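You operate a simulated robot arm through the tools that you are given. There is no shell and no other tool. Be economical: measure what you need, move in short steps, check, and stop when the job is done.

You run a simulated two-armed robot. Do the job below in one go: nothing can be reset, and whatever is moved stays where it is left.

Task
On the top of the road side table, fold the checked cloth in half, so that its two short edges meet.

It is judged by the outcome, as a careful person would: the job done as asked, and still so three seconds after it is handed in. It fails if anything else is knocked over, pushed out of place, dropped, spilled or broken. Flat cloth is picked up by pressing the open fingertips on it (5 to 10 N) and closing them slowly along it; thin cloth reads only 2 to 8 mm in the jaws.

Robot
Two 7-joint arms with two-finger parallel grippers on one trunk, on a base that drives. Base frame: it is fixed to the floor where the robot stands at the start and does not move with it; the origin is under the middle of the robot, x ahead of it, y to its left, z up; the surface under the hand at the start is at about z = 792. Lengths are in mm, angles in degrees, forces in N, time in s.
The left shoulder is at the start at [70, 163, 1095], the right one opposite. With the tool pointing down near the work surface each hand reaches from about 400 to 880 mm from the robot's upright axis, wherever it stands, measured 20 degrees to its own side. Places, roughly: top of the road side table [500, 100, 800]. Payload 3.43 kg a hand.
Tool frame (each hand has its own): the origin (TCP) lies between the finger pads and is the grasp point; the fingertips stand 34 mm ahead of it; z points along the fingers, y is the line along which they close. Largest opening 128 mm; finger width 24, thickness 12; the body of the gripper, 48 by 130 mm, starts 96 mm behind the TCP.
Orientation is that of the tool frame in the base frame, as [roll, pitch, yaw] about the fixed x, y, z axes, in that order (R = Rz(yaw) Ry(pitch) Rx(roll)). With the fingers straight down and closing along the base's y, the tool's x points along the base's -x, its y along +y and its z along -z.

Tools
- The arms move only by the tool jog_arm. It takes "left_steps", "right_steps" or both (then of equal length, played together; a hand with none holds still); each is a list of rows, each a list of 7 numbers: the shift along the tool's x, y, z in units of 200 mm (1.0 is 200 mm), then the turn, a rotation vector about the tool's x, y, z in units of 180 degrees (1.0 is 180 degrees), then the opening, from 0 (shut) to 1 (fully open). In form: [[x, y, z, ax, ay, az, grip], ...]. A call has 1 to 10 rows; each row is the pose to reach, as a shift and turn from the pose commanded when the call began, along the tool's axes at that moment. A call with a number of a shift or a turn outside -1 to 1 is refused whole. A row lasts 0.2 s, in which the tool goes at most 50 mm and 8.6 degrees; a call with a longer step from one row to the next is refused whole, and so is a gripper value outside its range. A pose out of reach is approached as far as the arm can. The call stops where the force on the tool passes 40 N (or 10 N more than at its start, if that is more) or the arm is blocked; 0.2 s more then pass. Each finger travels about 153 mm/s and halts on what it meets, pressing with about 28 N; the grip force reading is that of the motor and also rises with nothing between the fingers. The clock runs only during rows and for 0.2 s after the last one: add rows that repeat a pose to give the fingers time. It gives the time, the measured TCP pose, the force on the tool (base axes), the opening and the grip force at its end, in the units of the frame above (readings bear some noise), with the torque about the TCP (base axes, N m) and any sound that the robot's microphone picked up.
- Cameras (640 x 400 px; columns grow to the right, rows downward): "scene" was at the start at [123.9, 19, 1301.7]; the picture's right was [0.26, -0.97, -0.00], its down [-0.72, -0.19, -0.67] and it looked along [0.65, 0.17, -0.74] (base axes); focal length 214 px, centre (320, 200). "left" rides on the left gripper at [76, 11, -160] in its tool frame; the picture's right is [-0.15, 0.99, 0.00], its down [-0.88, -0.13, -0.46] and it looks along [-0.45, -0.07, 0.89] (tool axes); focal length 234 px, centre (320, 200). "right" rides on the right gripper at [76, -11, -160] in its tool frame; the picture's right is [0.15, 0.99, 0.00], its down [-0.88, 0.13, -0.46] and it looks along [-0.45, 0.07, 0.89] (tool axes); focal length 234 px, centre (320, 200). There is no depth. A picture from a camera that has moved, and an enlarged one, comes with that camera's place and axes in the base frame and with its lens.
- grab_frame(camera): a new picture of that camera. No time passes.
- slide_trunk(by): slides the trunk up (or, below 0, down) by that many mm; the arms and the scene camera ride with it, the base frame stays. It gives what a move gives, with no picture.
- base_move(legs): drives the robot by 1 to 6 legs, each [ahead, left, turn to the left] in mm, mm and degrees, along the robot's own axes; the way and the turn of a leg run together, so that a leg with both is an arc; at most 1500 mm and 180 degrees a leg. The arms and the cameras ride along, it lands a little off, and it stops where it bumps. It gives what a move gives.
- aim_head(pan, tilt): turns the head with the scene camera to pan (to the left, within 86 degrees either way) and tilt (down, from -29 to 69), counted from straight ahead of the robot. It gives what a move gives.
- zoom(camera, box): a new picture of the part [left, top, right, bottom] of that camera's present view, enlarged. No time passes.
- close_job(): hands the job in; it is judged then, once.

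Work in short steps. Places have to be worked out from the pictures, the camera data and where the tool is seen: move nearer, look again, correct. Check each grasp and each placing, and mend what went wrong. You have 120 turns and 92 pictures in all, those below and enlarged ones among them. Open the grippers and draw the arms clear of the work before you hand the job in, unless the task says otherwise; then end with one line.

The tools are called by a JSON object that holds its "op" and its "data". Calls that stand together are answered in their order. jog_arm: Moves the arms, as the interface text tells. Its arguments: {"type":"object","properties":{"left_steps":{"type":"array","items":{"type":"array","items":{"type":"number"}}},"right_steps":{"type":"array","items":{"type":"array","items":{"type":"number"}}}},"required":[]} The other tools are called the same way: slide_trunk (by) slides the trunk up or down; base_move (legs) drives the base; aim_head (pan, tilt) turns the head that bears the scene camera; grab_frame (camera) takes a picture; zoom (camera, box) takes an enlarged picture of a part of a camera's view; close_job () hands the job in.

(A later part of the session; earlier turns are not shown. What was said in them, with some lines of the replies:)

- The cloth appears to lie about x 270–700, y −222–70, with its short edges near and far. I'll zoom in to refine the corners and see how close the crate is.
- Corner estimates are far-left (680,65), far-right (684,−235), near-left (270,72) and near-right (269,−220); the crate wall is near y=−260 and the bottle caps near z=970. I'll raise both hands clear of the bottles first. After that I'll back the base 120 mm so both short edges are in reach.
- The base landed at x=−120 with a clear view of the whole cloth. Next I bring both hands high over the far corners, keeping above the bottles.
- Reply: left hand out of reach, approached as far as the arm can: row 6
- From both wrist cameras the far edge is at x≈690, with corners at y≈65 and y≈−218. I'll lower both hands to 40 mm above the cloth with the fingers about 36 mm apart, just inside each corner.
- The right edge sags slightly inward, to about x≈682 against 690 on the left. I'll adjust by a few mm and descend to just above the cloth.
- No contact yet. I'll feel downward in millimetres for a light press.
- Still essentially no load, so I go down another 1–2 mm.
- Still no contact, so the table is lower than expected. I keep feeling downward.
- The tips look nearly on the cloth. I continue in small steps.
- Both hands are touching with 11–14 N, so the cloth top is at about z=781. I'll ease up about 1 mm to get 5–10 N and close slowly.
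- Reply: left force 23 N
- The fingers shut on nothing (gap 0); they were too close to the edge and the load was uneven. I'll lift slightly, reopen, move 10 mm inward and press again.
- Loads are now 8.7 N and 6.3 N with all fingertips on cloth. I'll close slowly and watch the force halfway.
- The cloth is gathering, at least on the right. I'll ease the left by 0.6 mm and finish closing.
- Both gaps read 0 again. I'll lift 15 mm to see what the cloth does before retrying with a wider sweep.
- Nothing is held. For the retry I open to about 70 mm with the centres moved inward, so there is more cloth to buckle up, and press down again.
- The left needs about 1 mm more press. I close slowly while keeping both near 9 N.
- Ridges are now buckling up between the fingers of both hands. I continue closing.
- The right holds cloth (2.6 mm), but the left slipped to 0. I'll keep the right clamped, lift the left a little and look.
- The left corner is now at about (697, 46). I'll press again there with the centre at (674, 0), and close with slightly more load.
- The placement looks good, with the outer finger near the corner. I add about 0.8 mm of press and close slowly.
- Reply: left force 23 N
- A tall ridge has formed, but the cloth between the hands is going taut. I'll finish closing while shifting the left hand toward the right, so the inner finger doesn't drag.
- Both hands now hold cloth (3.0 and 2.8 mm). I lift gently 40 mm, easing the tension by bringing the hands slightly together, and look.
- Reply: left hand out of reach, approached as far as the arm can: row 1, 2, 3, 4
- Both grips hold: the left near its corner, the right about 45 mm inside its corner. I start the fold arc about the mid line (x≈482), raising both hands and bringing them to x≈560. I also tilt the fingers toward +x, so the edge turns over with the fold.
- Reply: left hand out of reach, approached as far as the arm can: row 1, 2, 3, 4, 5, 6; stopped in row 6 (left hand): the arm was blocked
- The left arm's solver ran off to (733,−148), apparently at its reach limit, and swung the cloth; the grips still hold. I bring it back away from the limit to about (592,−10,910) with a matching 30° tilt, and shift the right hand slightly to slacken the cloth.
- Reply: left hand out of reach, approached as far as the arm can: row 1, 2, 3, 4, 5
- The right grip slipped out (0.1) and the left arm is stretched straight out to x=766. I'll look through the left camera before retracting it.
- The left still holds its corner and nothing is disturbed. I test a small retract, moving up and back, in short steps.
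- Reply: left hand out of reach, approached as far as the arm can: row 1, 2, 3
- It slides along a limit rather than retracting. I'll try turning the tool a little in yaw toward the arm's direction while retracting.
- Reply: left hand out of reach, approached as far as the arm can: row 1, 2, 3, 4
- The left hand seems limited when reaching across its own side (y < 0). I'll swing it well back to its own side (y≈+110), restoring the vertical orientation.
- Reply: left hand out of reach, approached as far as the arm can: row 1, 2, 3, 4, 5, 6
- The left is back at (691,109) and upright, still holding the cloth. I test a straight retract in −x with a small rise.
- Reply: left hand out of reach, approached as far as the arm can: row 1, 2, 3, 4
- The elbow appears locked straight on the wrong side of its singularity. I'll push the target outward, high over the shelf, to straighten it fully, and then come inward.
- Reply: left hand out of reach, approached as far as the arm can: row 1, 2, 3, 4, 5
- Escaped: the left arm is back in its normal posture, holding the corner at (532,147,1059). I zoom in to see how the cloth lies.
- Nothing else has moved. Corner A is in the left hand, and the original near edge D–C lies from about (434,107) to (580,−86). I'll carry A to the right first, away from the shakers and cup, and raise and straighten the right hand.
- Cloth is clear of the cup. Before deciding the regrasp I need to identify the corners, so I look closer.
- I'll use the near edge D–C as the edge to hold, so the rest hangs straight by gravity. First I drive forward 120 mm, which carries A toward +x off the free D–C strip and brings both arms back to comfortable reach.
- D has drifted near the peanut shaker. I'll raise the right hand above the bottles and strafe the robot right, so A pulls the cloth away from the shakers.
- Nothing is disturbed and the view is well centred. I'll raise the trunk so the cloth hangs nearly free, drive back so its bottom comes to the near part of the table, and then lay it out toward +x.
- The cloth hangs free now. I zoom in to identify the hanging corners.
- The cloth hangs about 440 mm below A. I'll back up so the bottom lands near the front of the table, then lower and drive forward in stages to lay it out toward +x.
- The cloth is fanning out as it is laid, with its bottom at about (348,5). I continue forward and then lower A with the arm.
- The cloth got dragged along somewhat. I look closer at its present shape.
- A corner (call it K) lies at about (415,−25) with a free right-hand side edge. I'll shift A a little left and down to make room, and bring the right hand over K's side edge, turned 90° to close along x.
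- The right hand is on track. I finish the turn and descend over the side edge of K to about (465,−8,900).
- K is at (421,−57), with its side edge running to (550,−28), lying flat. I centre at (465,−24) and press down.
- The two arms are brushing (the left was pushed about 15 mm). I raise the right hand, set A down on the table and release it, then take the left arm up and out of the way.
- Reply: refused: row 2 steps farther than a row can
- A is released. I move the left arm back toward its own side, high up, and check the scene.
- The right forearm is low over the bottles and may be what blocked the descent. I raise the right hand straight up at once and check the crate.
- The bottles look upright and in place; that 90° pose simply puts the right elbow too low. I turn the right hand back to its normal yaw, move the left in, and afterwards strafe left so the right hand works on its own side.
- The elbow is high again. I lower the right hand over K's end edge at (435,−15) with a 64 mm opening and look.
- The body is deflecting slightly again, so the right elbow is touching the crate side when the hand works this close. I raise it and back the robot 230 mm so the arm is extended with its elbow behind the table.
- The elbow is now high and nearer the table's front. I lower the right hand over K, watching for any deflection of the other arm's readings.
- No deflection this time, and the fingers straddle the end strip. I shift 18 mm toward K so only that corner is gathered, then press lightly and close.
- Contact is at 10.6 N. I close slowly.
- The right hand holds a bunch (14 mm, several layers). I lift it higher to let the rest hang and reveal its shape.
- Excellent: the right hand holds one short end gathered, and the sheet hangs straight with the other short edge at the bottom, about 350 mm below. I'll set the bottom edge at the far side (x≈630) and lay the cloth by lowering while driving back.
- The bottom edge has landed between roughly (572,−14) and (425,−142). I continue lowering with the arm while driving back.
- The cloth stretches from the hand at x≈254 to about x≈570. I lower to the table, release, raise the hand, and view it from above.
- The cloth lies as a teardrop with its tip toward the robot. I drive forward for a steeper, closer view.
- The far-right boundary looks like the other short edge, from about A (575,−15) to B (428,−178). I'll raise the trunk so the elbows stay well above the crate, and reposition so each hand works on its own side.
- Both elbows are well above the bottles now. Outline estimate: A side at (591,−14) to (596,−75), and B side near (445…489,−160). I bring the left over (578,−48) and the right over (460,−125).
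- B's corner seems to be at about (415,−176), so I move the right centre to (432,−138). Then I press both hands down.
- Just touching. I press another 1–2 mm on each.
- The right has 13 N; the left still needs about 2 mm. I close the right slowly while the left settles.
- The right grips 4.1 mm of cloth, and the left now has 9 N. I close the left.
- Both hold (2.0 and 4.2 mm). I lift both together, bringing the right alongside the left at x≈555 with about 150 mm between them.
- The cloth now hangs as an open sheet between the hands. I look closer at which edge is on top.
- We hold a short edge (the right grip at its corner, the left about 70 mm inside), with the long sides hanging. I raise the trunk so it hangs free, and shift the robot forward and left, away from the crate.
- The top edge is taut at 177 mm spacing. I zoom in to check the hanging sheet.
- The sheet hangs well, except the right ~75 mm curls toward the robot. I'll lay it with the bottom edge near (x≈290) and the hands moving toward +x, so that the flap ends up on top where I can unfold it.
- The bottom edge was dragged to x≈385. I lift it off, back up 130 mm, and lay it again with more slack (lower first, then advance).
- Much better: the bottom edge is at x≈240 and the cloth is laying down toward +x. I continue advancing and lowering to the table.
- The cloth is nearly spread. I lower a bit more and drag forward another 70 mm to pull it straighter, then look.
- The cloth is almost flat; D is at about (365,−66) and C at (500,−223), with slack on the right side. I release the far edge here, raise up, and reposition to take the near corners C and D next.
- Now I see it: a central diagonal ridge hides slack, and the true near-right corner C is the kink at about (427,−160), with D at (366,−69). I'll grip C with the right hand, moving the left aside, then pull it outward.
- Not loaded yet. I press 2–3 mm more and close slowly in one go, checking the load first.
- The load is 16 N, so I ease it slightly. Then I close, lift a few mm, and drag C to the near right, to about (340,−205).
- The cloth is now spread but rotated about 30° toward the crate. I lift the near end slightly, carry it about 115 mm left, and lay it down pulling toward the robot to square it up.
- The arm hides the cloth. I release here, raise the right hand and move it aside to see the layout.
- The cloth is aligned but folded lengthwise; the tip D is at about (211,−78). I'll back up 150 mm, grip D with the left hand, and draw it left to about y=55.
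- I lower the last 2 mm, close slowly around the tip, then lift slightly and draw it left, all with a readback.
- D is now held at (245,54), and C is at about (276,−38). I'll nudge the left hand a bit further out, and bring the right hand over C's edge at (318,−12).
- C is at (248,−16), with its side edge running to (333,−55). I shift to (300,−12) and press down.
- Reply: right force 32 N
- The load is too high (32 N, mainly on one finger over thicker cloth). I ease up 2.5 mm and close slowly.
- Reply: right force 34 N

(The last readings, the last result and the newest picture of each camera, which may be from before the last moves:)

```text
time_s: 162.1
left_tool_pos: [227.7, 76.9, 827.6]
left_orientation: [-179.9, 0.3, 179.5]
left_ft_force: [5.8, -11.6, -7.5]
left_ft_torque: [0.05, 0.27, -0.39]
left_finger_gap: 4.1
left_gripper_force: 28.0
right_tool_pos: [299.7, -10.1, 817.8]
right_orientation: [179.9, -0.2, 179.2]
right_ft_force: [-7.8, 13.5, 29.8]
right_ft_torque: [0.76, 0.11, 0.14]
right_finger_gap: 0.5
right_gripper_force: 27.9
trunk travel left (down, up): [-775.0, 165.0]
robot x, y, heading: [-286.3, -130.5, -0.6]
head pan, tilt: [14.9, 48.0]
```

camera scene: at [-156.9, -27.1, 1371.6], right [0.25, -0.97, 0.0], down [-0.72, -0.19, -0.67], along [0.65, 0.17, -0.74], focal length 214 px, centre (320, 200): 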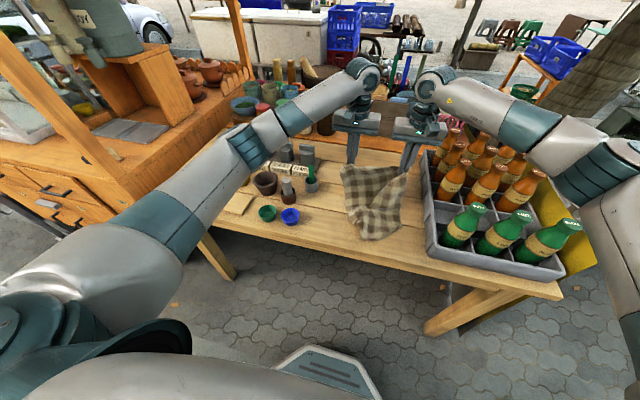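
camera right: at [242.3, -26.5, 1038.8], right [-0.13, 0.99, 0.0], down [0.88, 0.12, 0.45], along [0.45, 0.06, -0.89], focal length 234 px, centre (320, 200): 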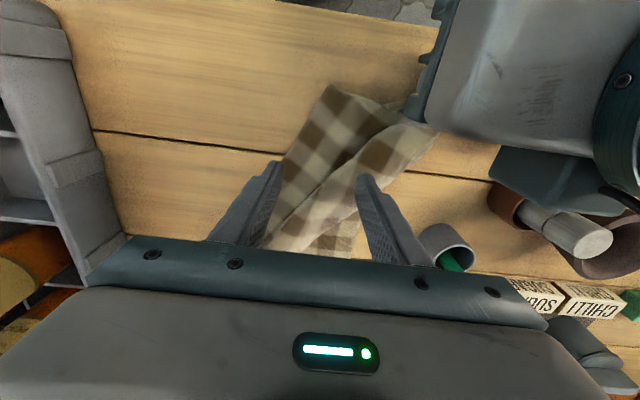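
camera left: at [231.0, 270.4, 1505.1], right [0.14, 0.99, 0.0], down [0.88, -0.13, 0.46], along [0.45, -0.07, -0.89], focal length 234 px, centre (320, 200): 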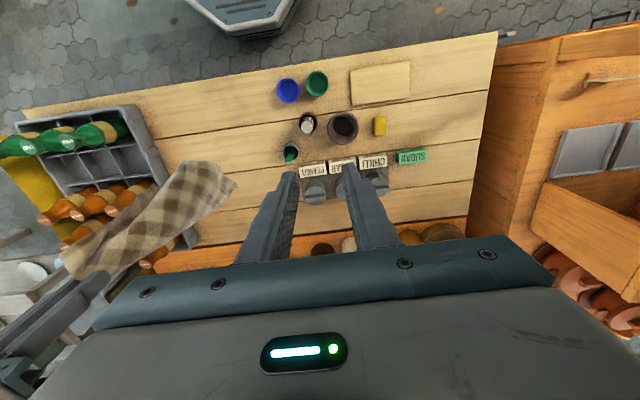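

The gap reads 0.5 but there is 13 N of side tension. I lift 12 mm to see whether it holds.

{"op": "jog_arm", "data": {"right_steps": [[0, 0.03, -0.04, 0, 0, 0, 0], [0, 0.0, -0.07, 0, 0, 0, 0], [0, -0.06, -0.07, 0, 0, 0, 0]]}}

```text
time_s: 162.9
left_tool_pos: [230.0, 78.1, 826.2]
left_orientation: [-180.0, 0.2, 179.5]
left_ft_force: [0.0, 0.2, 0.1]
left_ft_torque: [0.0, 0.0, -0.01]
left_finger_gap: 3.5
left_gripper_force: 28.3
right_tool_pos: [302.5, -25.9, 827.1]
right_orientation: [-179.9, -0.1, 179.2]
right_ft_force: [0.3, 0.1, 0.5]
right_ft_torque: [-0.01, 0.01, 0.02]
right_finger_gap: 0.3
right_gripper_force: 27.6
trunk travel left (down, up): [-775.0, 165.0]
robot x, y, heading: [-286.0, -131.2, -0.7]
head pan, tilt: [14.9, 48.0]
```

It slipped because the cloth was taut toward the left hand. I'll slacken the left by 20 mm and straddle the right edge, centred at y≈−40.

{"op": "jog_arm", "data": {"right_steps": [[0, -0.03, -0.05, 0, 0, 0, 0.2], [0, -0.07, -0.05, 0, 0, 0, 0.5], [0.02, -0.07, 0.0, 0, 0, 0, 0.5], [0.02, -0.07, 0.045, 0, 0, 0, 0.5], [0.02, -0.07, 0.052, 0, 0, 0, 0.5]], "left_steps": [[0, -0.05, 0, 0, 0, 0, 0], [0, -0.1, 0, 0, 0, 0, 0], [0, -0.1, 0, 0, 0, 0, 0], [0, -0.1, 0, 0, 0, 0, 0], [0, -0.1, 0, 0, 0, 0, 0]]}}

```text
time_s: 164.1
left_tool_pos: [229.3, 58.5, 825.8]
left_orientation: [-179.9, 0.2, 179.4]
left_ft_force: [-0.3, -0.7, -0.4]
left_ft_torque: [-0.03, 0.02, 0.02]
left_finger_gap: 3.6
left_gripper_force: 28.0
right_tool_pos: [296.6, -36.8, 818.2]
right_orientation: [180.0, -0.1, 179.3]
right_ft_force: [0.3, 0.7, 1.7]
right_ft_torque: [0.1, 0.01, 0.0]
right_finger_gap: 64.2
right_gripper_force: 0.2
trunk travel left (down, up): [-775.0, 165.0]
robot x, y, heading: [-285.8, -130.9, -0.7]
head pan, tilt: [14.9, 48.0]
```

Light contact. I press about 1.5 mm more and close slowly, then lift a little to check the hold.

{"op": "jog_arm", "data": {"right_steps": [[0, 0, 0.006, 0, 0, 0, 0.5], [0, 0, 0.008, 0, 0, 0, 0.45], [0, 0, 0.008, 0, 0, 0, 0.4], [0, 0, 0.008, 0, 0, 0, 0.34], [0, 0, 0.008, 0, 0, 0, 0.28], [0, 0, 0.008, 0, 0, 0, 0.22], [0, 0, 0.008, 0, 0, 0, 0.15], [0, 0, 0.008, 0, 0, 0, 0.08], [0, 0, 0.008, 0, 0, 0, 0], [0, 0, 0.008, 0, 0, 0, 0]]}}

{"op": "jog_arm", "data": {"right_steps": [[0, 0, -0.04, 0, 0, 0, 0], [0, -0.06, -0.05, 0, 0, 0, 0], [0, -0.12, -0.05, 0, 0, 0, 0]]}}

```text
time_s: 166.3
left_tool_pos: [230.8, 58.2, 827.6]
left_orientation: [-179.9, 0.2, 179.4]
left_ft_force: [0.6, -0.4, 0.5]
left_ft_torque: [-0.02, 0.0, 0.01]
left_finger_gap: 3.5
left_gripper_force: 27.6
right_tool_pos: [297.7, -37.5, 817.2]
right_orientation: [-180.0, -0.1, 179.3]
right_ft_force: [-0.7, 0.5, 1.9]
right_ft_torque: [0.01, 0.02, 0.02]
right_finger_gap: 0.0
right_gripper_force: 28.0
trunk travel left (down, up): [-775.0, 165.0]
robot x, y, heading: [-288.6, -129.1, -0.6]
head pan, tilt: [14.9, 48.0]
```

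```text
time_s: 167.1
left_tool_pos: [228.4, 58.7, 827.1]
left_orientation: [-179.9, 0.3, 179.4]
left_ft_force: [0.2, -0.4, -0.1]
left_ft_torque: [0.02, 0.02, 0.02]
left_finger_gap: 3.7
left_gripper_force: 28.1
right_tool_pos: [296.7, -60.0, 827.6]
right_orientation: [-180.0, 0.0, 179.3]
right_ft_force: [0.1, 0.6, -0.4]
right_ft_torque: [0.02, 0.0, 0.0]
right_finger_gap: 0.0
right_gripper_force: 27.7
trunk travel left (down, up): [-775.0, 165.0]
robot x, y, heading: [-289.4, -127.4, -0.4]
head pan, tilt: [14.9, 48.0]
```

Missed again (load only 2 N). I raise 50 mm and take one look to aim properly.

{"op": "jog_arm", "data": {"right_steps": [[0, 0, -0.1, 0, 0, 0, 0.2], [0, 0.05, -0.25, 0, 0, 0, 0.55]]}}

{"op": "grab_frame", "data": {"camera": "right"}}

```text
time_s: 167.7
left_tool_pos: [228.6, 58.6, 826.4]
left_orientation: [-179.9, 0.2, 179.4]
left_ft_force: [-0.8, -0.7, 0.9]
left_ft_torque: [0.01, 0.02, -0.01]
left_finger_gap: 3.7
left_gripper_force: 28.1
right_tool_pos: [297.8, -49.7, 877.0]
right_orientation: [-179.9, -0.2, 179.2]
right_ft_force: [0.3, 0.3, -0.7]
right_ft_torque: [-0.01, -0.01, 0.01]
right_finger_gap: 70.4
right_gripper_force: 0.1
trunk travel left (down, up): [-775.0, 165.0]
robot x, y, heading: [-285.8, -122.6, -0.8]
head pan, tilt: [14.9, 48.0]
```

```text
3 pictures are left
camera right: at [221.2, -59.9, 1037.1], right [-0.13, 0.99, 0.0], down [0.88, 0.12, 0.45], along [0.45, 0.06, -0.89], focal length 234 px, centre (320, 200)
```

right: 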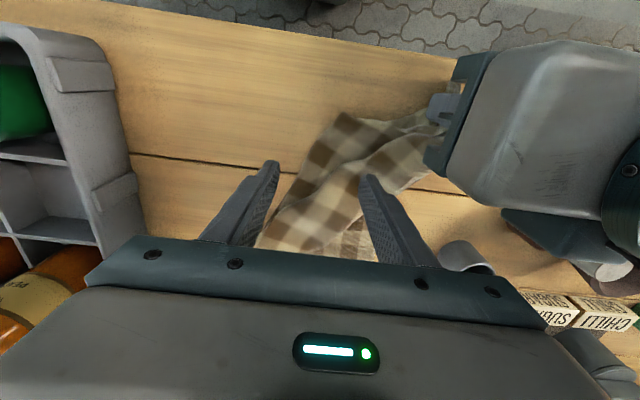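

C is at (248,−34), and the cloth at x≈292 spans y −55…+30. I centre at (291,−24) with a 58 mm opening and press.

{"op": "jog_arm", "data": {"right_steps": [[0.035, 0.13, 0.1, 0, 0, 0, 0.46], [0.035, 0.13, 0.25, 0, 0, 0, 0.46], [0.035, 0.13, 0.295, 0, 0, 0, 0.46], [0.035, 0.13, 0.303, 0, 0, 0, 0.46], [0.035, 0.13, 0.306, 0, 0, 0, 0.46]]}}

```text
time_s: 168.9
left_tool_pos: [228.8, 57.2, 828.6]
left_orientation: [-179.9, 0.2, 179.4]
left_ft_force: [3.3, -3.2, -8.3]
left_ft_torque: [0.05, 0.25, -0.12]
left_finger_gap: 3.9
left_gripper_force: 28.6
right_tool_pos: [290.7, -23.6, 818.1]
right_orientation: [179.8, 0.1, 179.3]
right_ft_force: [-0.2, 0.3, 29.1]
right_ft_torque: [1.27, 0.25, -0.02]
right_finger_gap: 59.5
right_gripper_force: 1.1
trunk travel left (down, up): [-775.0, 165.0]
robot x, y, heading: [-286.5, -130.8, -0.8]
head pan, tilt: [14.9, 48.0]
```

The left-side finger is bearing on cloth that is held up by the left hand. I lower the left hand 9 mm to the table, shift the right 10 mm toward the edge, and re-press.

{"op": "jog_arm", "data": {"right_steps": [[0, 0, -0.05, 0, 0, 0, 0.46], [0, -0.05, -0.05, 0, 0, 0, 0.42], [0, -0.05, -0.03, 0, 0, 0, 0.42], [0, -0.05, -0.005, 0, 0, 0, 0.42], [0, -0.05, 0.003, 0, 0, 0, 0.42]], "left_steps": [[0, 0, 0.02, 0, 0, 0, 0], [0, 0, 0.04, 0, 0, 0, 0], [0, 0, 0.045, 0, 0, 0, 0], [0, 0, 0.045, 0, 0, 0, 0], [0, 0, 0.045, 0, 0, 0, 0]]}}

```text
time_s: 170.1
left_tool_pos: [227.8, 58.1, 819.1]
left_orientation: [-179.9, 0.2, 179.4]
left_ft_force: [-0.5, -1.0, -0.9]
left_ft_torque: [-0.01, 0.02, -0.01]
left_finger_gap: 3.7
left_gripper_force: 28.0
right_tool_pos: [290.4, -34.7, 817.8]
right_orientation: [179.9, 0.0, 179.3]
right_ft_force: [-1.0, -1.3, 17.0]
right_ft_torque: [0.59, -0.08, 0.01]
right_finger_gap: 53.1
right_gripper_force: 0.0
trunk travel left (down, up): [-775.0, 165.0]
robot x, y, heading: [-289.4, -126.9, -0.7]
head pan, tilt: [14.9, 48.0]
```

All the load is on the inner finger. I tilt 2.5° so the outer finger presses too, then close slowly.

{"op": "jog_arm", "data": {"right_steps": [[0, 0, 0.0, -0.015, 0, 0, 0.42], [0, 0, 0.002, -0.015, 0, 0, 0.38], [0, 0, 0.002, -0.015, 0, 0, 0.33], [0, 0, 0.002, -0.014, 0, 0, 0.28], [0, 0, 0.002, -0.012, 0, 0, 0.23], [0, 0, 0.002, -0.01, 0, 0, 0.18], [0, 0, 0.002, -0.008, 0, 0, 0.13], [0, 0, 0.002, -0.006, 0, 0, 0.08], [0, 0, 0.002, -0.004, 0, 0, 0], [0, 0, 0.002, -0.004, 0, 0, 0]]}}

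```text
time_s: 172.3
left_tool_pos: [227.3, 58.4, 818.6]
left_orientation: [-179.9, 0.3, 179.3]
left_ft_force: [2.7, -6.4, -2.8]
left_ft_torque: [0.01, 0.13, -0.21]
left_finger_gap: 3.7
left_gripper_force: 27.7
right_tool_pos: [290.1, -33.3, 816.7]
right_orientation: [179.2, -0.1, 179.3]
right_ft_force: [-1.0, 8.0, 20.5]
right_ft_torque: [0.5, -0.04, 0.06]
right_finger_gap: 0.0
right_gripper_force: 28.3
trunk travel left (down, up): [-775.0, 165.0]
robot x, y, heading: [-287.2, -126.8, -0.5]
head pan, tilt: [14.9, 48.0]
```

It slipped again. I'll try further along the edge at (340,−44), where the cloth is a single flat layer and away from the left hand's pull.

{"op": "jog_arm", "data": {"right_steps": [[0, 0, -0.1, 0.004, 0, 0, 0], [-0.12, -0.03, -0.1, 0.004, 0, 0, 0.25], [-0.25, -0.055, -0.1, 0.004, 0, 0, 0.48], [-0.25, -0.055, -0.02, 0.004, 0, 0, 0.48], [-0.25, -0.055, 0.003, 0.004, 0, 0, 0.48], [-0.25, -0.055, 0.008, 0.004, 0, 0, 0.48]], "left_steps": [[0, -0.05, 0, 0, 0, 0, 0], [0, -0.1, 0, 0, 0, 0, 0], [0, -0.1, 0, 0, 0, 0, 0], [0, -0.1, 0, 0, 0, 0, 0], [0, -0.1, 0, 0, 0, 0, 0], [0, -0.1, 0, 0, 0, 0, 0]]}}

```text
time_s: 173.7
left_tool_pos: [227.8, 39.6, 819.4]
left_orientation: [-179.9, 0.2, 179.4]
left_ft_force: [5.0, -0.5, -1.4]
left_ft_torque: [-0.04, 0.03, -0.02]
left_finger_gap: 3.4
left_gripper_force: 28.5
right_tool_pos: [340.0, -45.1, 818.1]
right_orientation: [179.8, 0.1, 179.3]
right_ft_force: [-1.2, 0.5, 32.7]
right_ft_torque: [1.35, 0.06, 0.04]
right_finger_gap: 61.7
right_gripper_force: 0.3
trunk travel left (down, up): [-775.0, 165.0]
robot x, y, heading: [-286.0, -128.6, -0.3]
head pan, tilt: [14.9, 48.0]
```

The inner finger is on a double layer. I shift 20 mm outward to straddle the edge, set it down again, and close.

{"op": "jog_arm", "data": {"right_steps": [[0, 0, -0.04, 0, 0, 0, 0.5], [0, -0.1, -0.04, 0, 0, 0, 0.52], [0, -0.1, -0.01, 0, 0, 0, 0.52], [0, -0.1, 0.004, 0, 0, 0, 0.52], [0, -0.1, 0.004, 0, 0, 0, 0.52]]}}

```text
time_s: 174.9
left_tool_pos: [226.0, 37.2, 819.3]
left_orientation: [-179.9, 0.2, 179.4]
left_ft_force: [1.8, -1.3, -1.1]
left_ft_torque: [0.0, 0.01, 0.0]
left_finger_gap: 3.3
left_gripper_force: 28.2
right_tool_pos: [338.5, -66.2, 816.1]
right_orientation: [179.9, 0.2, 179.4]
right_ft_force: [1.6, -1.7, 32.3]
right_ft_torque: [1.39, -0.19, -0.05]
right_finger_gap: 65.9
right_gripper_force: 0.2
trunk travel left (down, up): [-775.0, 165.0]
robot x, y, heading: [-288.8, -127.9, -0.7]
head pan, tilt: [14.9, 48.0]
```

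The outer finger is just past the edge, so the load is on the inner one, as expected when straddling. I ease 1 mm and close slowly.

{"op": "jog_arm", "data": {"right_steps": [[0, 0, -0.004, 0, 0, 0, 0.48], [0, 0, -0.004, 0, 0, 0, 0.42], [0, 0, -0.004, 0, 0, 0, 0.36], [0, 0, -0.004, 0, 0, 0, 0.3], [0, 0, -0.004, 0, 0, 0, 0.24], [0, 0, -0.004, 0, 0, 0, 0.18], [0, 0, -0.004, 0, 0, 0, 0.12], [0, 0, -0.004, 0, 0, 0, 0.06], [0, 0, -0.004, 0, 0, 0, 0], [0, 0, -0.004, 0, 0, 0, 0]]}}

```text
time_s: 176.1
left_tool_pos: [229.7, 36.4, 818.1]
left_orientation: [-179.7, 0.4, 179.5]
left_ft_force: [3.8, -2.3, -2.0]
left_ft_torque: [-0.05, 0.09, -0.05]
left_finger_gap: 3.5
left_gripper_force: 28.0
right_tool_pos: [339.1, -63.0, 816.5]
right_orientation: [179.9, -0.3, 179.5]
right_ft_force: [-6.8, 3.2, 21.5]
right_ft_torque: [0.2, 0.05, 0.02]
right_finger_gap: 2.1
right_gripper_force: 27.9
trunk travel left (down, up): [-775.0, 165.0]
robot x, y, heading: [-293.6, -128.2, -0.6]
head pan, tilt: [14.9, 48.0]
stopped in row 5 (right hand): the force on the tool passed its limit at 46 N (the readings are from after the stop); the commanded pose is now the measured one
```

The right hand now holds the side edge (2.1 mm), with plenty of turns left. I spread the near end by drawing the right out to about (300,−200) while the left returns to y≈60, then look.

{"op": "jog_arm", "data": {"right_steps": [[0, 0, -0.05, 0, 0, 0, 0], [0.03, -0.1, -0.06, 0, 0, 0, 0], [0.07, -0.22, -0.06, 0, 0, 0, 0], [0.11, -0.34, -0.06, 0, 0, 0, 0], [0.15, -0.46, -0.06, 0, 0, 0, 0], [0.19, -0.58, -0.06, 0, 0, 0, 0], [0.2, -0.67, -0.06, 0, 0, 0, 0]], "left_steps": [[0, 0, 0, 0, 0, 0, 0], [0, 0.03, 0, 0, 0, 0, 0], [0, 0.06, 0, 0, 0, 0, 0], [0, 0.09, 0, 0, 0, 0, 0], [0, 0.12, 0, 0, 0, 0, 0], [0, 0.12, 0, 0, 0, 0, 0], [0, 0.12, 0, 0, 0, 0, 0]]}}

{"op": "zoom", "data": {"camera": "scene", "box": [280, 110, 460, 290]}}

```text
time_s: 177.7
left_tool_pos: [229.8, 60.8, 818.4]
left_orientation: [-179.8, 0.3, 179.4]
left_ft_force: [2.3, -15.9, -0.7]
left_ft_torque: [-0.05, -0.02, -0.46]
left_finger_gap: 5.9
left_gripper_force: 27.8
right_tool_pos: [297.4, -199.3, 826.2]
right_orientation: [179.9, -0.1, 179.4]
right_ft_force: [-1.8, 16.4, 1.8]
right_ft_torque: [0.62, 0.06, -0.26]
right_finger_gap: 1.8
right_gripper_force: 27.9
trunk travel left (down, up): [-775.0, 165.0]
robot x, y, heading: [-287.4, -126.7, -0.9]
head pan, tilt: [14.9, 48.0]
```

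```text
2.22 times, centred on (370, 200) of scene
camera zoom: at [-163.9, -111.6, 1501.7], right [0.25, -0.97, 0.0], down [-0.72, -0.18, -0.67], along [0.65, 0.17, -0.74], focal length 477 px, centre (209, 200)
```

zoom: 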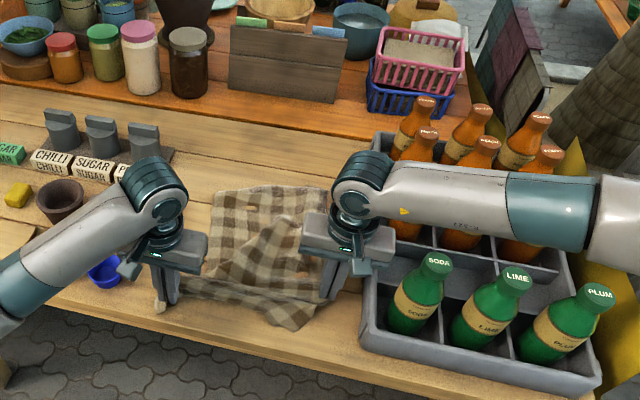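

The cloth is now nicely spread: far corners at about A (497,53) and B (563,−172), D in the left hand, and the corner flap C lying free at (223,−146). I release the side edge and gather C's tip with a wide straddle.

{"op": "jog_arm", "data": {"right_steps": [[0, 0.02, 0.03, 0, 0, 0, 0.0], [0, 0.04, 0.03, 0, 0, 0, 0.2], [0, 0.04, -0.15, 0, 0, 0, 0.4], [0.13, 0.16, -0.2, 0, 0, 0, 0.65], [0.26, 0.3, -0.15, 0, 0, 0, 0.7], [0.26, 0.3, 0.0, 0, 0, 0, 0.7], [0.26, 0.3, 0.044, 0, 0, 0, 0.7], [0.26, 0.3, 0.05, 0, 0, 0, 0.7]], "left_steps": [[0, -0.02, 0, 0, 0, 0, 0], [0, -0.04, 0, 0, 0, 0, 0], [0, -0.04, 0, 0, 0, 0, 0], [0, -0.04, 0, 0, 0, 0, 0], [0, -0.04, 0, 0, 0, 0, 0], [0, -0.04, 0, 0, 0, 0, 0], [0, -0.04, 0, 0, 0, 0, 0], [0, -0.04, 0, 0, 0, 0, 0]]}}

{"op": "grab_frame", "data": {"camera": "right"}}

```text
time_s: 179.5
left_tool_pos: [228.3, 52.7, 819.5]
left_orientation: [-179.8, 0.3, 179.4]
left_ft_force: [-0.8, 0.2, 0.3]
left_ft_torque: [0.03, 0.05, 0.0]
left_finger_gap: 2.2
left_gripper_force: 27.9
right_tool_pos: [246.5, -136.4, 816.3]
right_orientation: [-180.0, -0.2, 179.4]
right_ft_force: [-0.1, 0.4, -0.4]
right_ft_torque: [0.0, -0.03, -0.03]
right_finger_gap: 89.5
right_gripper_force: 0.0
trunk travel left (down, up): [-775.0, 165.0]
robot x, y, heading: [-286.7, -125.1, -0.2]
head pan, tilt: [14.9, 48.0]
```

```text
1 pictures are left
camera right: at [170.9, -147.6, 976.3], right [-0.14, 0.99, 0.0], down [0.88, 0.12, 0.45], along [0.45, 0.06, -0.89], focal length 234 px, centre (320, 200)
```

right: 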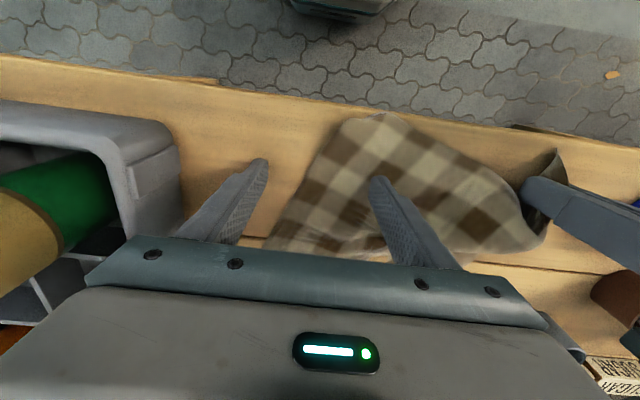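

C's corner is at about (195,−122) on a clean single layer. I shift the right to (215,−105), opening 70 mm, and press.

{"op": "jog_arm", "data": {"right_steps": [[0, 0, -0.1, 0, 0, 0, 0.7], [0.08, 0.08, -0.1, 0, 0, 0, 0.6], [0.157, 0.157, -0.1, 0, 0, 0, 0.55], [0.157, 0.157, -0.02, 0, 0, 0, 0.55], [0.157, 0.157, 0.002, 0, 0, 0, 0.55], [0.157, 0.157, 0.007, 0, 0, 0, 0.55]]}}

```text
time_s: 180.9
left_tool_pos: [229.5, 53.0, 818.9]
left_orientation: [-179.7, 0.2, 179.3]
left_ft_force: [0.6, 0.5, 0.7]
left_ft_torque: [0.0, 0.03, 0.0]
left_finger_gap: 1.9
left_gripper_force: 27.5
right_tool_pos: [215.4, -105.8, 817.0]
right_orientation: [179.9, -0.2, 179.3]
right_ft_force: [0.1, -0.7, 1.2]
right_ft_torque: [0.0, -0.02, 0.0]
right_finger_gap: 70.1
right_gripper_force: 0.1
trunk travel left (down, up): [-775.0, 165.0]
robot x, y, heading: [-285.2, -131.8, -0.8]
head pan, tilt: [14.9, 48.0]
```

I press about 1.5 mm further and read the load.

{"op": "jog_arm", "data": {"right_steps": [[0, 0, 0.004, 0, 0, 0, 0.55], [0, 0, 0.007, 0, 0, 0, 0.55]]}}

```text
time_s: 181.5
left_tool_pos: [228.7, 52.2, 819.5]
left_orientation: [-179.8, 0.3, 179.4]
left_ft_force: [1.1, -0.5, -1.2]
left_ft_torque: [-0.01, 0.01, 0.02]
left_finger_gap: 2.2
left_gripper_force: 27.8
right_tool_pos: [215.0, -105.7, 814.7]
right_orientation: [179.9, -0.2, 179.4]
right_ft_force: [-0.1, 0.4, 9.3]
right_ft_torque: [0.07, -0.03, 0.01]
right_finger_gap: 70.6
right_gripper_force: 0.0
trunk travel left (down, up): [-775.0, 165.0]
robot x, y, heading: [-285.6, -127.5, -0.5]
head pan, tilt: [14.9, 48.0]
```

A balanced 9.3 N, which is ideal. I close slowly.

{"op": "jog_arm", "data": {"right_steps": [[0, 0, 0, 0, 0, 0, 0.5], [0, 0, 0, 0, 0, 0, 0.44], [0, 0, 0, 0, 0, 0, 0.38], [0, 0, 0, 0, 0, 0, 0.32], [0, 0, 0, 0, 0, 0, 0.26], [0, 0, 0, 0, 0, 0, 0.2], [0, 0, 0, 0, 0, 0, 0.14], [0, 0, 0, 0, 0, 0, 0.08], [0, 0, 0, 0, 0, 0, 0], [0, 0, 0, 0, 0, 0, 0]]}}

```text
time_s: 183.7
left_tool_pos: [228.4, 52.7, 819.1]
left_orientation: [-179.8, 0.3, 179.3]
left_ft_force: [-0.3, 0.0, 0.4]
left_ft_torque: [-0.04, 0.01, 0.02]
left_finger_gap: 2.1
left_gripper_force: 28.3
right_tool_pos: [213.2, -106.1, 815.3]
right_orientation: [179.9, -0.2, 179.5]
right_ft_force: [-1.2, -1.0, 15.7]
right_ft_torque: [0.13, 0.06, 0.01]
right_finger_gap: 2.9
right_gripper_force: 27.4
trunk travel left (down, up): [-775.0, 165.0]
robot x, y, heading: [-283.8, -130.0, -0.6]
head pan, tilt: [14.9, 48.0]
```

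C is held (2.9 mm). I lift slightly, spread the hands, and back the base 95 mm to pull out the slack, then use the last picture to measure the far edge.

{"op": "jog_arm", "data": {"right_steps": [[0, 0, -0.05, 0, 0, 0, 0], [0, -0.06, -0.08, 0, 0, 0, 0], [0, -0.12, -0.08, 0, 0, 0, 0], [0, -0.17, -0.08, 0, 0, 0, 0]], "left_steps": [[0, 0, -0.03, 0, 0, 0, 0], [0, 0, -0.06, 0, 0, 0, 0], [0, 0.02, -0.06, 0, 0, 0, 0], [0, 0.03, -0.06, 0, 0, 0, 0]]}}

{"op": "base_move", "data": {"legs": [[-95, 0, 0]]}}

{"op": "grab_frame", "data": {"camera": "scene"}}

```text
time_s: 184.7
left_tool_pos: [226.1, 48.6, 828.2]
left_orientation: [-178.7, -0.1, 178.6]
left_ft_force: [-5.8, -21.3, -2.5]
left_ft_torque: [-0.21, 0.13, -0.46]
left_finger_gap: 2.8
left_gripper_force: 28.0
right_tool_pos: [217.2, -130.4, 835.6]
right_orientation: [178.7, 0.3, 179.6]
right_ft_force: [6.0, 21.0, 2.4]
right_ft_torque: [0.78, -0.18, -0.28]
right_finger_gap: 2.8
right_gripper_force: 28.3
trunk travel left (down, up): [-775.0, 165.0]
robot x, y, heading: [-285.6, -127.0, -0.4]
head pan, tilt: [14.9, 48.0]
stopped in row 4 (left hand): the force on the tool passed its limit at 41 N (the readings are from after the stop); the commanded pose is now the measured one
```

```text
time_s: 185.9
left_tool_pos: [134.9, 52.1, 829.2]
left_orientation: [-178.9, -0.1, 178.7]
left_ft_force: [-7.9, -32.2, -3.1]
left_ft_torque: [-0.35, 0.2, -0.75]
left_finger_gap: 3.7
left_gripper_force: 28.4
right_tool_pos: [122.5, -129.4, 834.8]
right_orientation: [178.8, 0.0, 179.6]
right_ft_force: [8.9, 32.8, 4.2]
right_ft_torque: [1.23, -0.29, -0.44]
right_finger_gap: 2.8
right_gripper_force: 28.0
trunk travel left (down, up): [-775.0, 165.0]
robot x, y, heading: [-381.7, -127.6, -0.7]
head pan, tilt: [14.9, 48.0]
```

```text
0 pictures are left
camera scene: at [-256.8, -109.8, 1501.6], right [0.25, -0.97, 0.0], down [-0.72, -0.19, -0.67], along [0.65, 0.17, -0.74], focal length 214 px, centre (320, 200)
```

scene: 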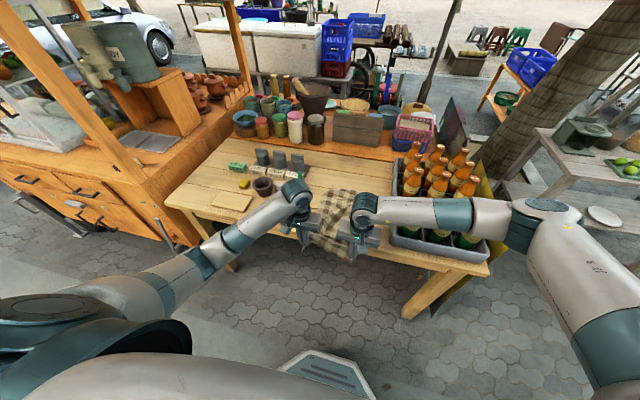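

All pictures are used, so I finish by computation: the far edge runs from A ≈ (448,36) to B ≈ (480,−180). I relax the side tension, lift the near edge, and drive forward for the fold.

{"op": "jog_arm", "data": {"left_steps": [[0, -0.04, -0.15, 0, 0, 0, 0], [-0.05, -0.04, -0.35, 0, 0, 0, 0], [-0.1, -0.04, -0.55, 0, 0, 0, 0], [-0.2, -0.04, -0.75, 0, 0, 0, 0]], "right_steps": [[0, 0.03, -0.15, 0, 0, 0, 0], [-0.05, 0.03, -0.33, 0, 0, 0, 0], [-0.1, 0.03, -0.52, 0, 0, 0, 0], [-0.2, 0.03, -0.72, 0, 0, 0, 0]]}}

{"op": "base_move", "data": {"legs": [[220, 0, 0]]}}

```text
time_s: 186.9
left_tool_pos: [173.2, 46.4, 977.6]
left_orientation: [-178.9, -0.1, 178.7]
left_ft_force: [-1.6, -7.5, -1.6]
left_ft_torque: [-0.06, 0.09, -0.17]
left_finger_gap: 2.5
left_gripper_force: 27.4
right_tool_pos: [162.2, -127.3, 976.7]
right_orientation: [178.7, 0.0, 179.6]
right_ft_force: [1.7, 6.4, 1.0]
right_ft_torque: [0.29, -0.06, -0.09]
right_finger_gap: 2.7
right_gripper_force: 27.7
trunk travel left (down, up): [-775.0, 165.0]
robot x, y, heading: [-378.6, -129.2, -0.5]
head pan, tilt: [14.9, 48.0]
```

```text
time_s: 188.6
left_tool_pos: [395.4, 42.6, 977.3]
left_orientation: [-178.9, 0.0, 178.5]
left_ft_force: [-2.2, -9.6, -2.6]
left_ft_torque: [-0.1, 0.08, -0.22]
left_finger_gap: 2.2
left_gripper_force: 28.3
right_tool_pos: [383.4, -132.3, 978.1]
right_orientation: [178.7, 0.0, 179.3]
right_ft_force: [3.1, 9.1, 1.1]
right_ft_torque: [0.4, -0.06, -0.14]
right_finger_gap: 2.6
right_gripper_force: 27.8
trunk travel left (down, up): [-775.0, 165.0]
robot x, y, heading: [-155.0, -129.2, -0.8]
head pan, tilt: [14.9, 48.0]
```

Both still hold. I bring them forward and down onto the far edge with a small overshoot, then draw back 15–20 mm so the edge lies flat outward.

{"op": "jog_arm", "data": {"left_steps": [[-0.07, 0, 0.12, 0, 0, 0, 0], [-0.14, 0, 0.28, 0, 0, 0, 0], [-0.2, 0, 0.45, 0, 0, 0, 0], [-0.24, 0, 0.61, 0, 0, 0, 0], [-0.24, 0, 0.74, 0, 0, 0, 0], [-0.2, 0, 0.765, 0, 0, 0, 0], [-0.15, 0, 0.77, 0, 0, 0, 0], [-0.15, 0, 0.77, 0, 0, 0, 0]], "right_steps": [[-0.13, 0.02, 0.12, 0, 0, 0, 0], [-0.26, 0.03, 0.28, 0, 0, 0, 0], [-0.38, 0.03, 0.45, 0, 0, 0, 0], [-0.485, 0.03, 0.61, 0, 0, 0, 0], [-0.485, 0.03, 0.74, 0, 0, 0, 0], [-0.44, 0.03, 0.765, 0, 0, 0, 0], [-0.39, 0.03, 0.77, 0, 0, 0, 0], [-0.39, 0.03, 0.77, 0, 0, 0, 0]]}}

```text
time_s: 190.4
left_tool_pos: [423.6, 38.5, 823.8]
left_orientation: [-178.9, 0.1, 178.4]
left_ft_force: [0.6, 0.7, 1.7]
left_ft_torque: [-0.02, 0.0, 0.06]
left_finger_gap: 1.9
left_gripper_force: 27.4
right_tool_pos: [461.5, -122.6, 822.0]
right_orientation: [178.7, 0.1, 179.4]
right_ft_force: [-0.1, 0.4, -0.5]
right_ft_torque: [0.02, 0.01, -0.01]
right_finger_gap: 2.7
right_gripper_force: 28.1
trunk travel left (down, up): [-775.0, 165.0]
robot x, y, heading: [-160.3, -131.5, -0.9]
head pan, tilt: [14.9, 48.0]
```

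I release gently near the table, opening slowly so the gathered corners spread, then raise both hands straight up.

{"op": "jog_arm", "data": {"left_steps": [[0, 0, 0.015, 0, 0, 0, 0], [0, 0, 0.015, 0, 0, 0, 0.1], [0, 0, 0.015, 0, 0, 0, 0.2], [0, 0, 0.01, 0, 0, 0, 0.35], [0, 0, 0.0, 0, 0, 0, 0.5], [0, 0, -0.2, 0, 0, 0, 0.5], [0, 0, -0.44, 0, 0, 0, 0.5], [0, 0, -0.68, 0, 0, 0, 0.5], [0, 0, -0.9, 0, 0, 0, 0.5]], "right_steps": [[0, 0, 0.01, 0, 0, 0, 0], [0, 0, 0.01, 0, 0, 0, 0.1], [0, 0, 0.01, 0, 0, 0, 0.2], [0, 0, 0.005, 0, 0, 0, 0.35], [0, 0, 0.0, 0, 0, 0, 0.5], [0, 0, -0.2, 0, 0, 0, 0.5], [0, 0, -0.44, 0, 0, 0, 0.5], [0, 0, -0.68, 0, 0, 0, 0.5], [0, 0, -0.9, 0, 0, 0, 0.5]]}}

{"op": "slide_trunk", "data": {"by": 100}}

{"op": "base_move", "data": {"legs": [[-300, 0, 0]]}}

```text
time_s: 192.4
left_tool_pos: [425.5, 40.0, 1002.6]
left_orientation: [-178.9, 0.0, 178.4]
left_ft_force: [0.7, -0.3, -0.4]
left_ft_torque: [-0.04, -0.02, -0.02]
left_finger_gap: 64.0
left_gripper_force: 0.1
right_tool_pos: [461.0, -126.3, 1004.3]
right_orientation: [178.7, 0.1, 179.3]
right_ft_force: [-0.3, -0.5, -0.7]
right_ft_torque: [0.01, -0.07, 0.0]
right_finger_gap: 64.3
right_gripper_force: 0.1
trunk travel left (down, up): [-775.0, 165.0]
robot x, y, heading: [-159.3, -130.7, -0.7]
head pan, tilt: [14.9, 48.0]
```

```text
time_s: 193.7
left_tool_pos: [425.2, 39.5, 1103.2]
left_orientation: [-178.9, 0.1, 178.4]
left_ft_force: [0.7, 1.6, -0.1]
left_ft_torque: [-0.01, 0.01, 0.0]
left_finger_gap: 63.9
left_gripper_force: 0.1
right_tool_pos: [463.8, -124.8, 1102.6]
right_orientation: [178.8, 0.0, 179.4]
right_ft_force: [0.4, 0.0, 0.3]
right_ft_torque: [-0.02, 0.02, 0.0]
right_finger_gap: 64.0
right_gripper_force: 0.1
trunk travel left (down, up): [-875.0, 65.0]
robot x, y, heading: [-159.1, -130.1, -1.0]
head pan, tilt: [14.9, 48.0]
```

```text
time_s: 195.7
left_tool_pos: [137.0, 45.0, 1102.1]
left_orientation: [-179.0, 0.0, 178.6]
left_ft_force: [-0.6, 0.2, -1.0]
left_ft_torque: [0.01, 0.01, -0.01]
left_finger_gap: 64.1
left_gripper_force: 0.0
right_tool_pos: [174.5, -120.8, 1100.8]
right_orientation: [178.7, 0.1, 179.4]
right_ft_force: [-0.1, -0.3, 0.1]
right_ft_torque: [-0.01, -0.01, 0.03]
right_finger_gap: 64.2
right_gripper_force: 0.1
trunk travel left (down, up): [-875.0, 65.0]
robot x, y, heading: [-452.1, -127.6, -0.6]
head pan, tilt: [14.9, 48.0]
```

The cloth is released, the grippers are open, and both arms are clear of the table. With no pictures left I can't check further, so I hand the job in.

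{"op": "close_job", "data": {}}

```text
The job is handed in.
```

I folded the checked cloth in half, bringing its near short edge over onto its far short edge, but I couldn't check the result. My pictures ran out just before the final fold, so I worked out the placing from earlier ones. The edges may not meet exactly, and some wrinkles or slack are likely. During earlier attempts the right arm leaned on something twice, probably the bottles or the crate. They looked upright and in place in later pictures.
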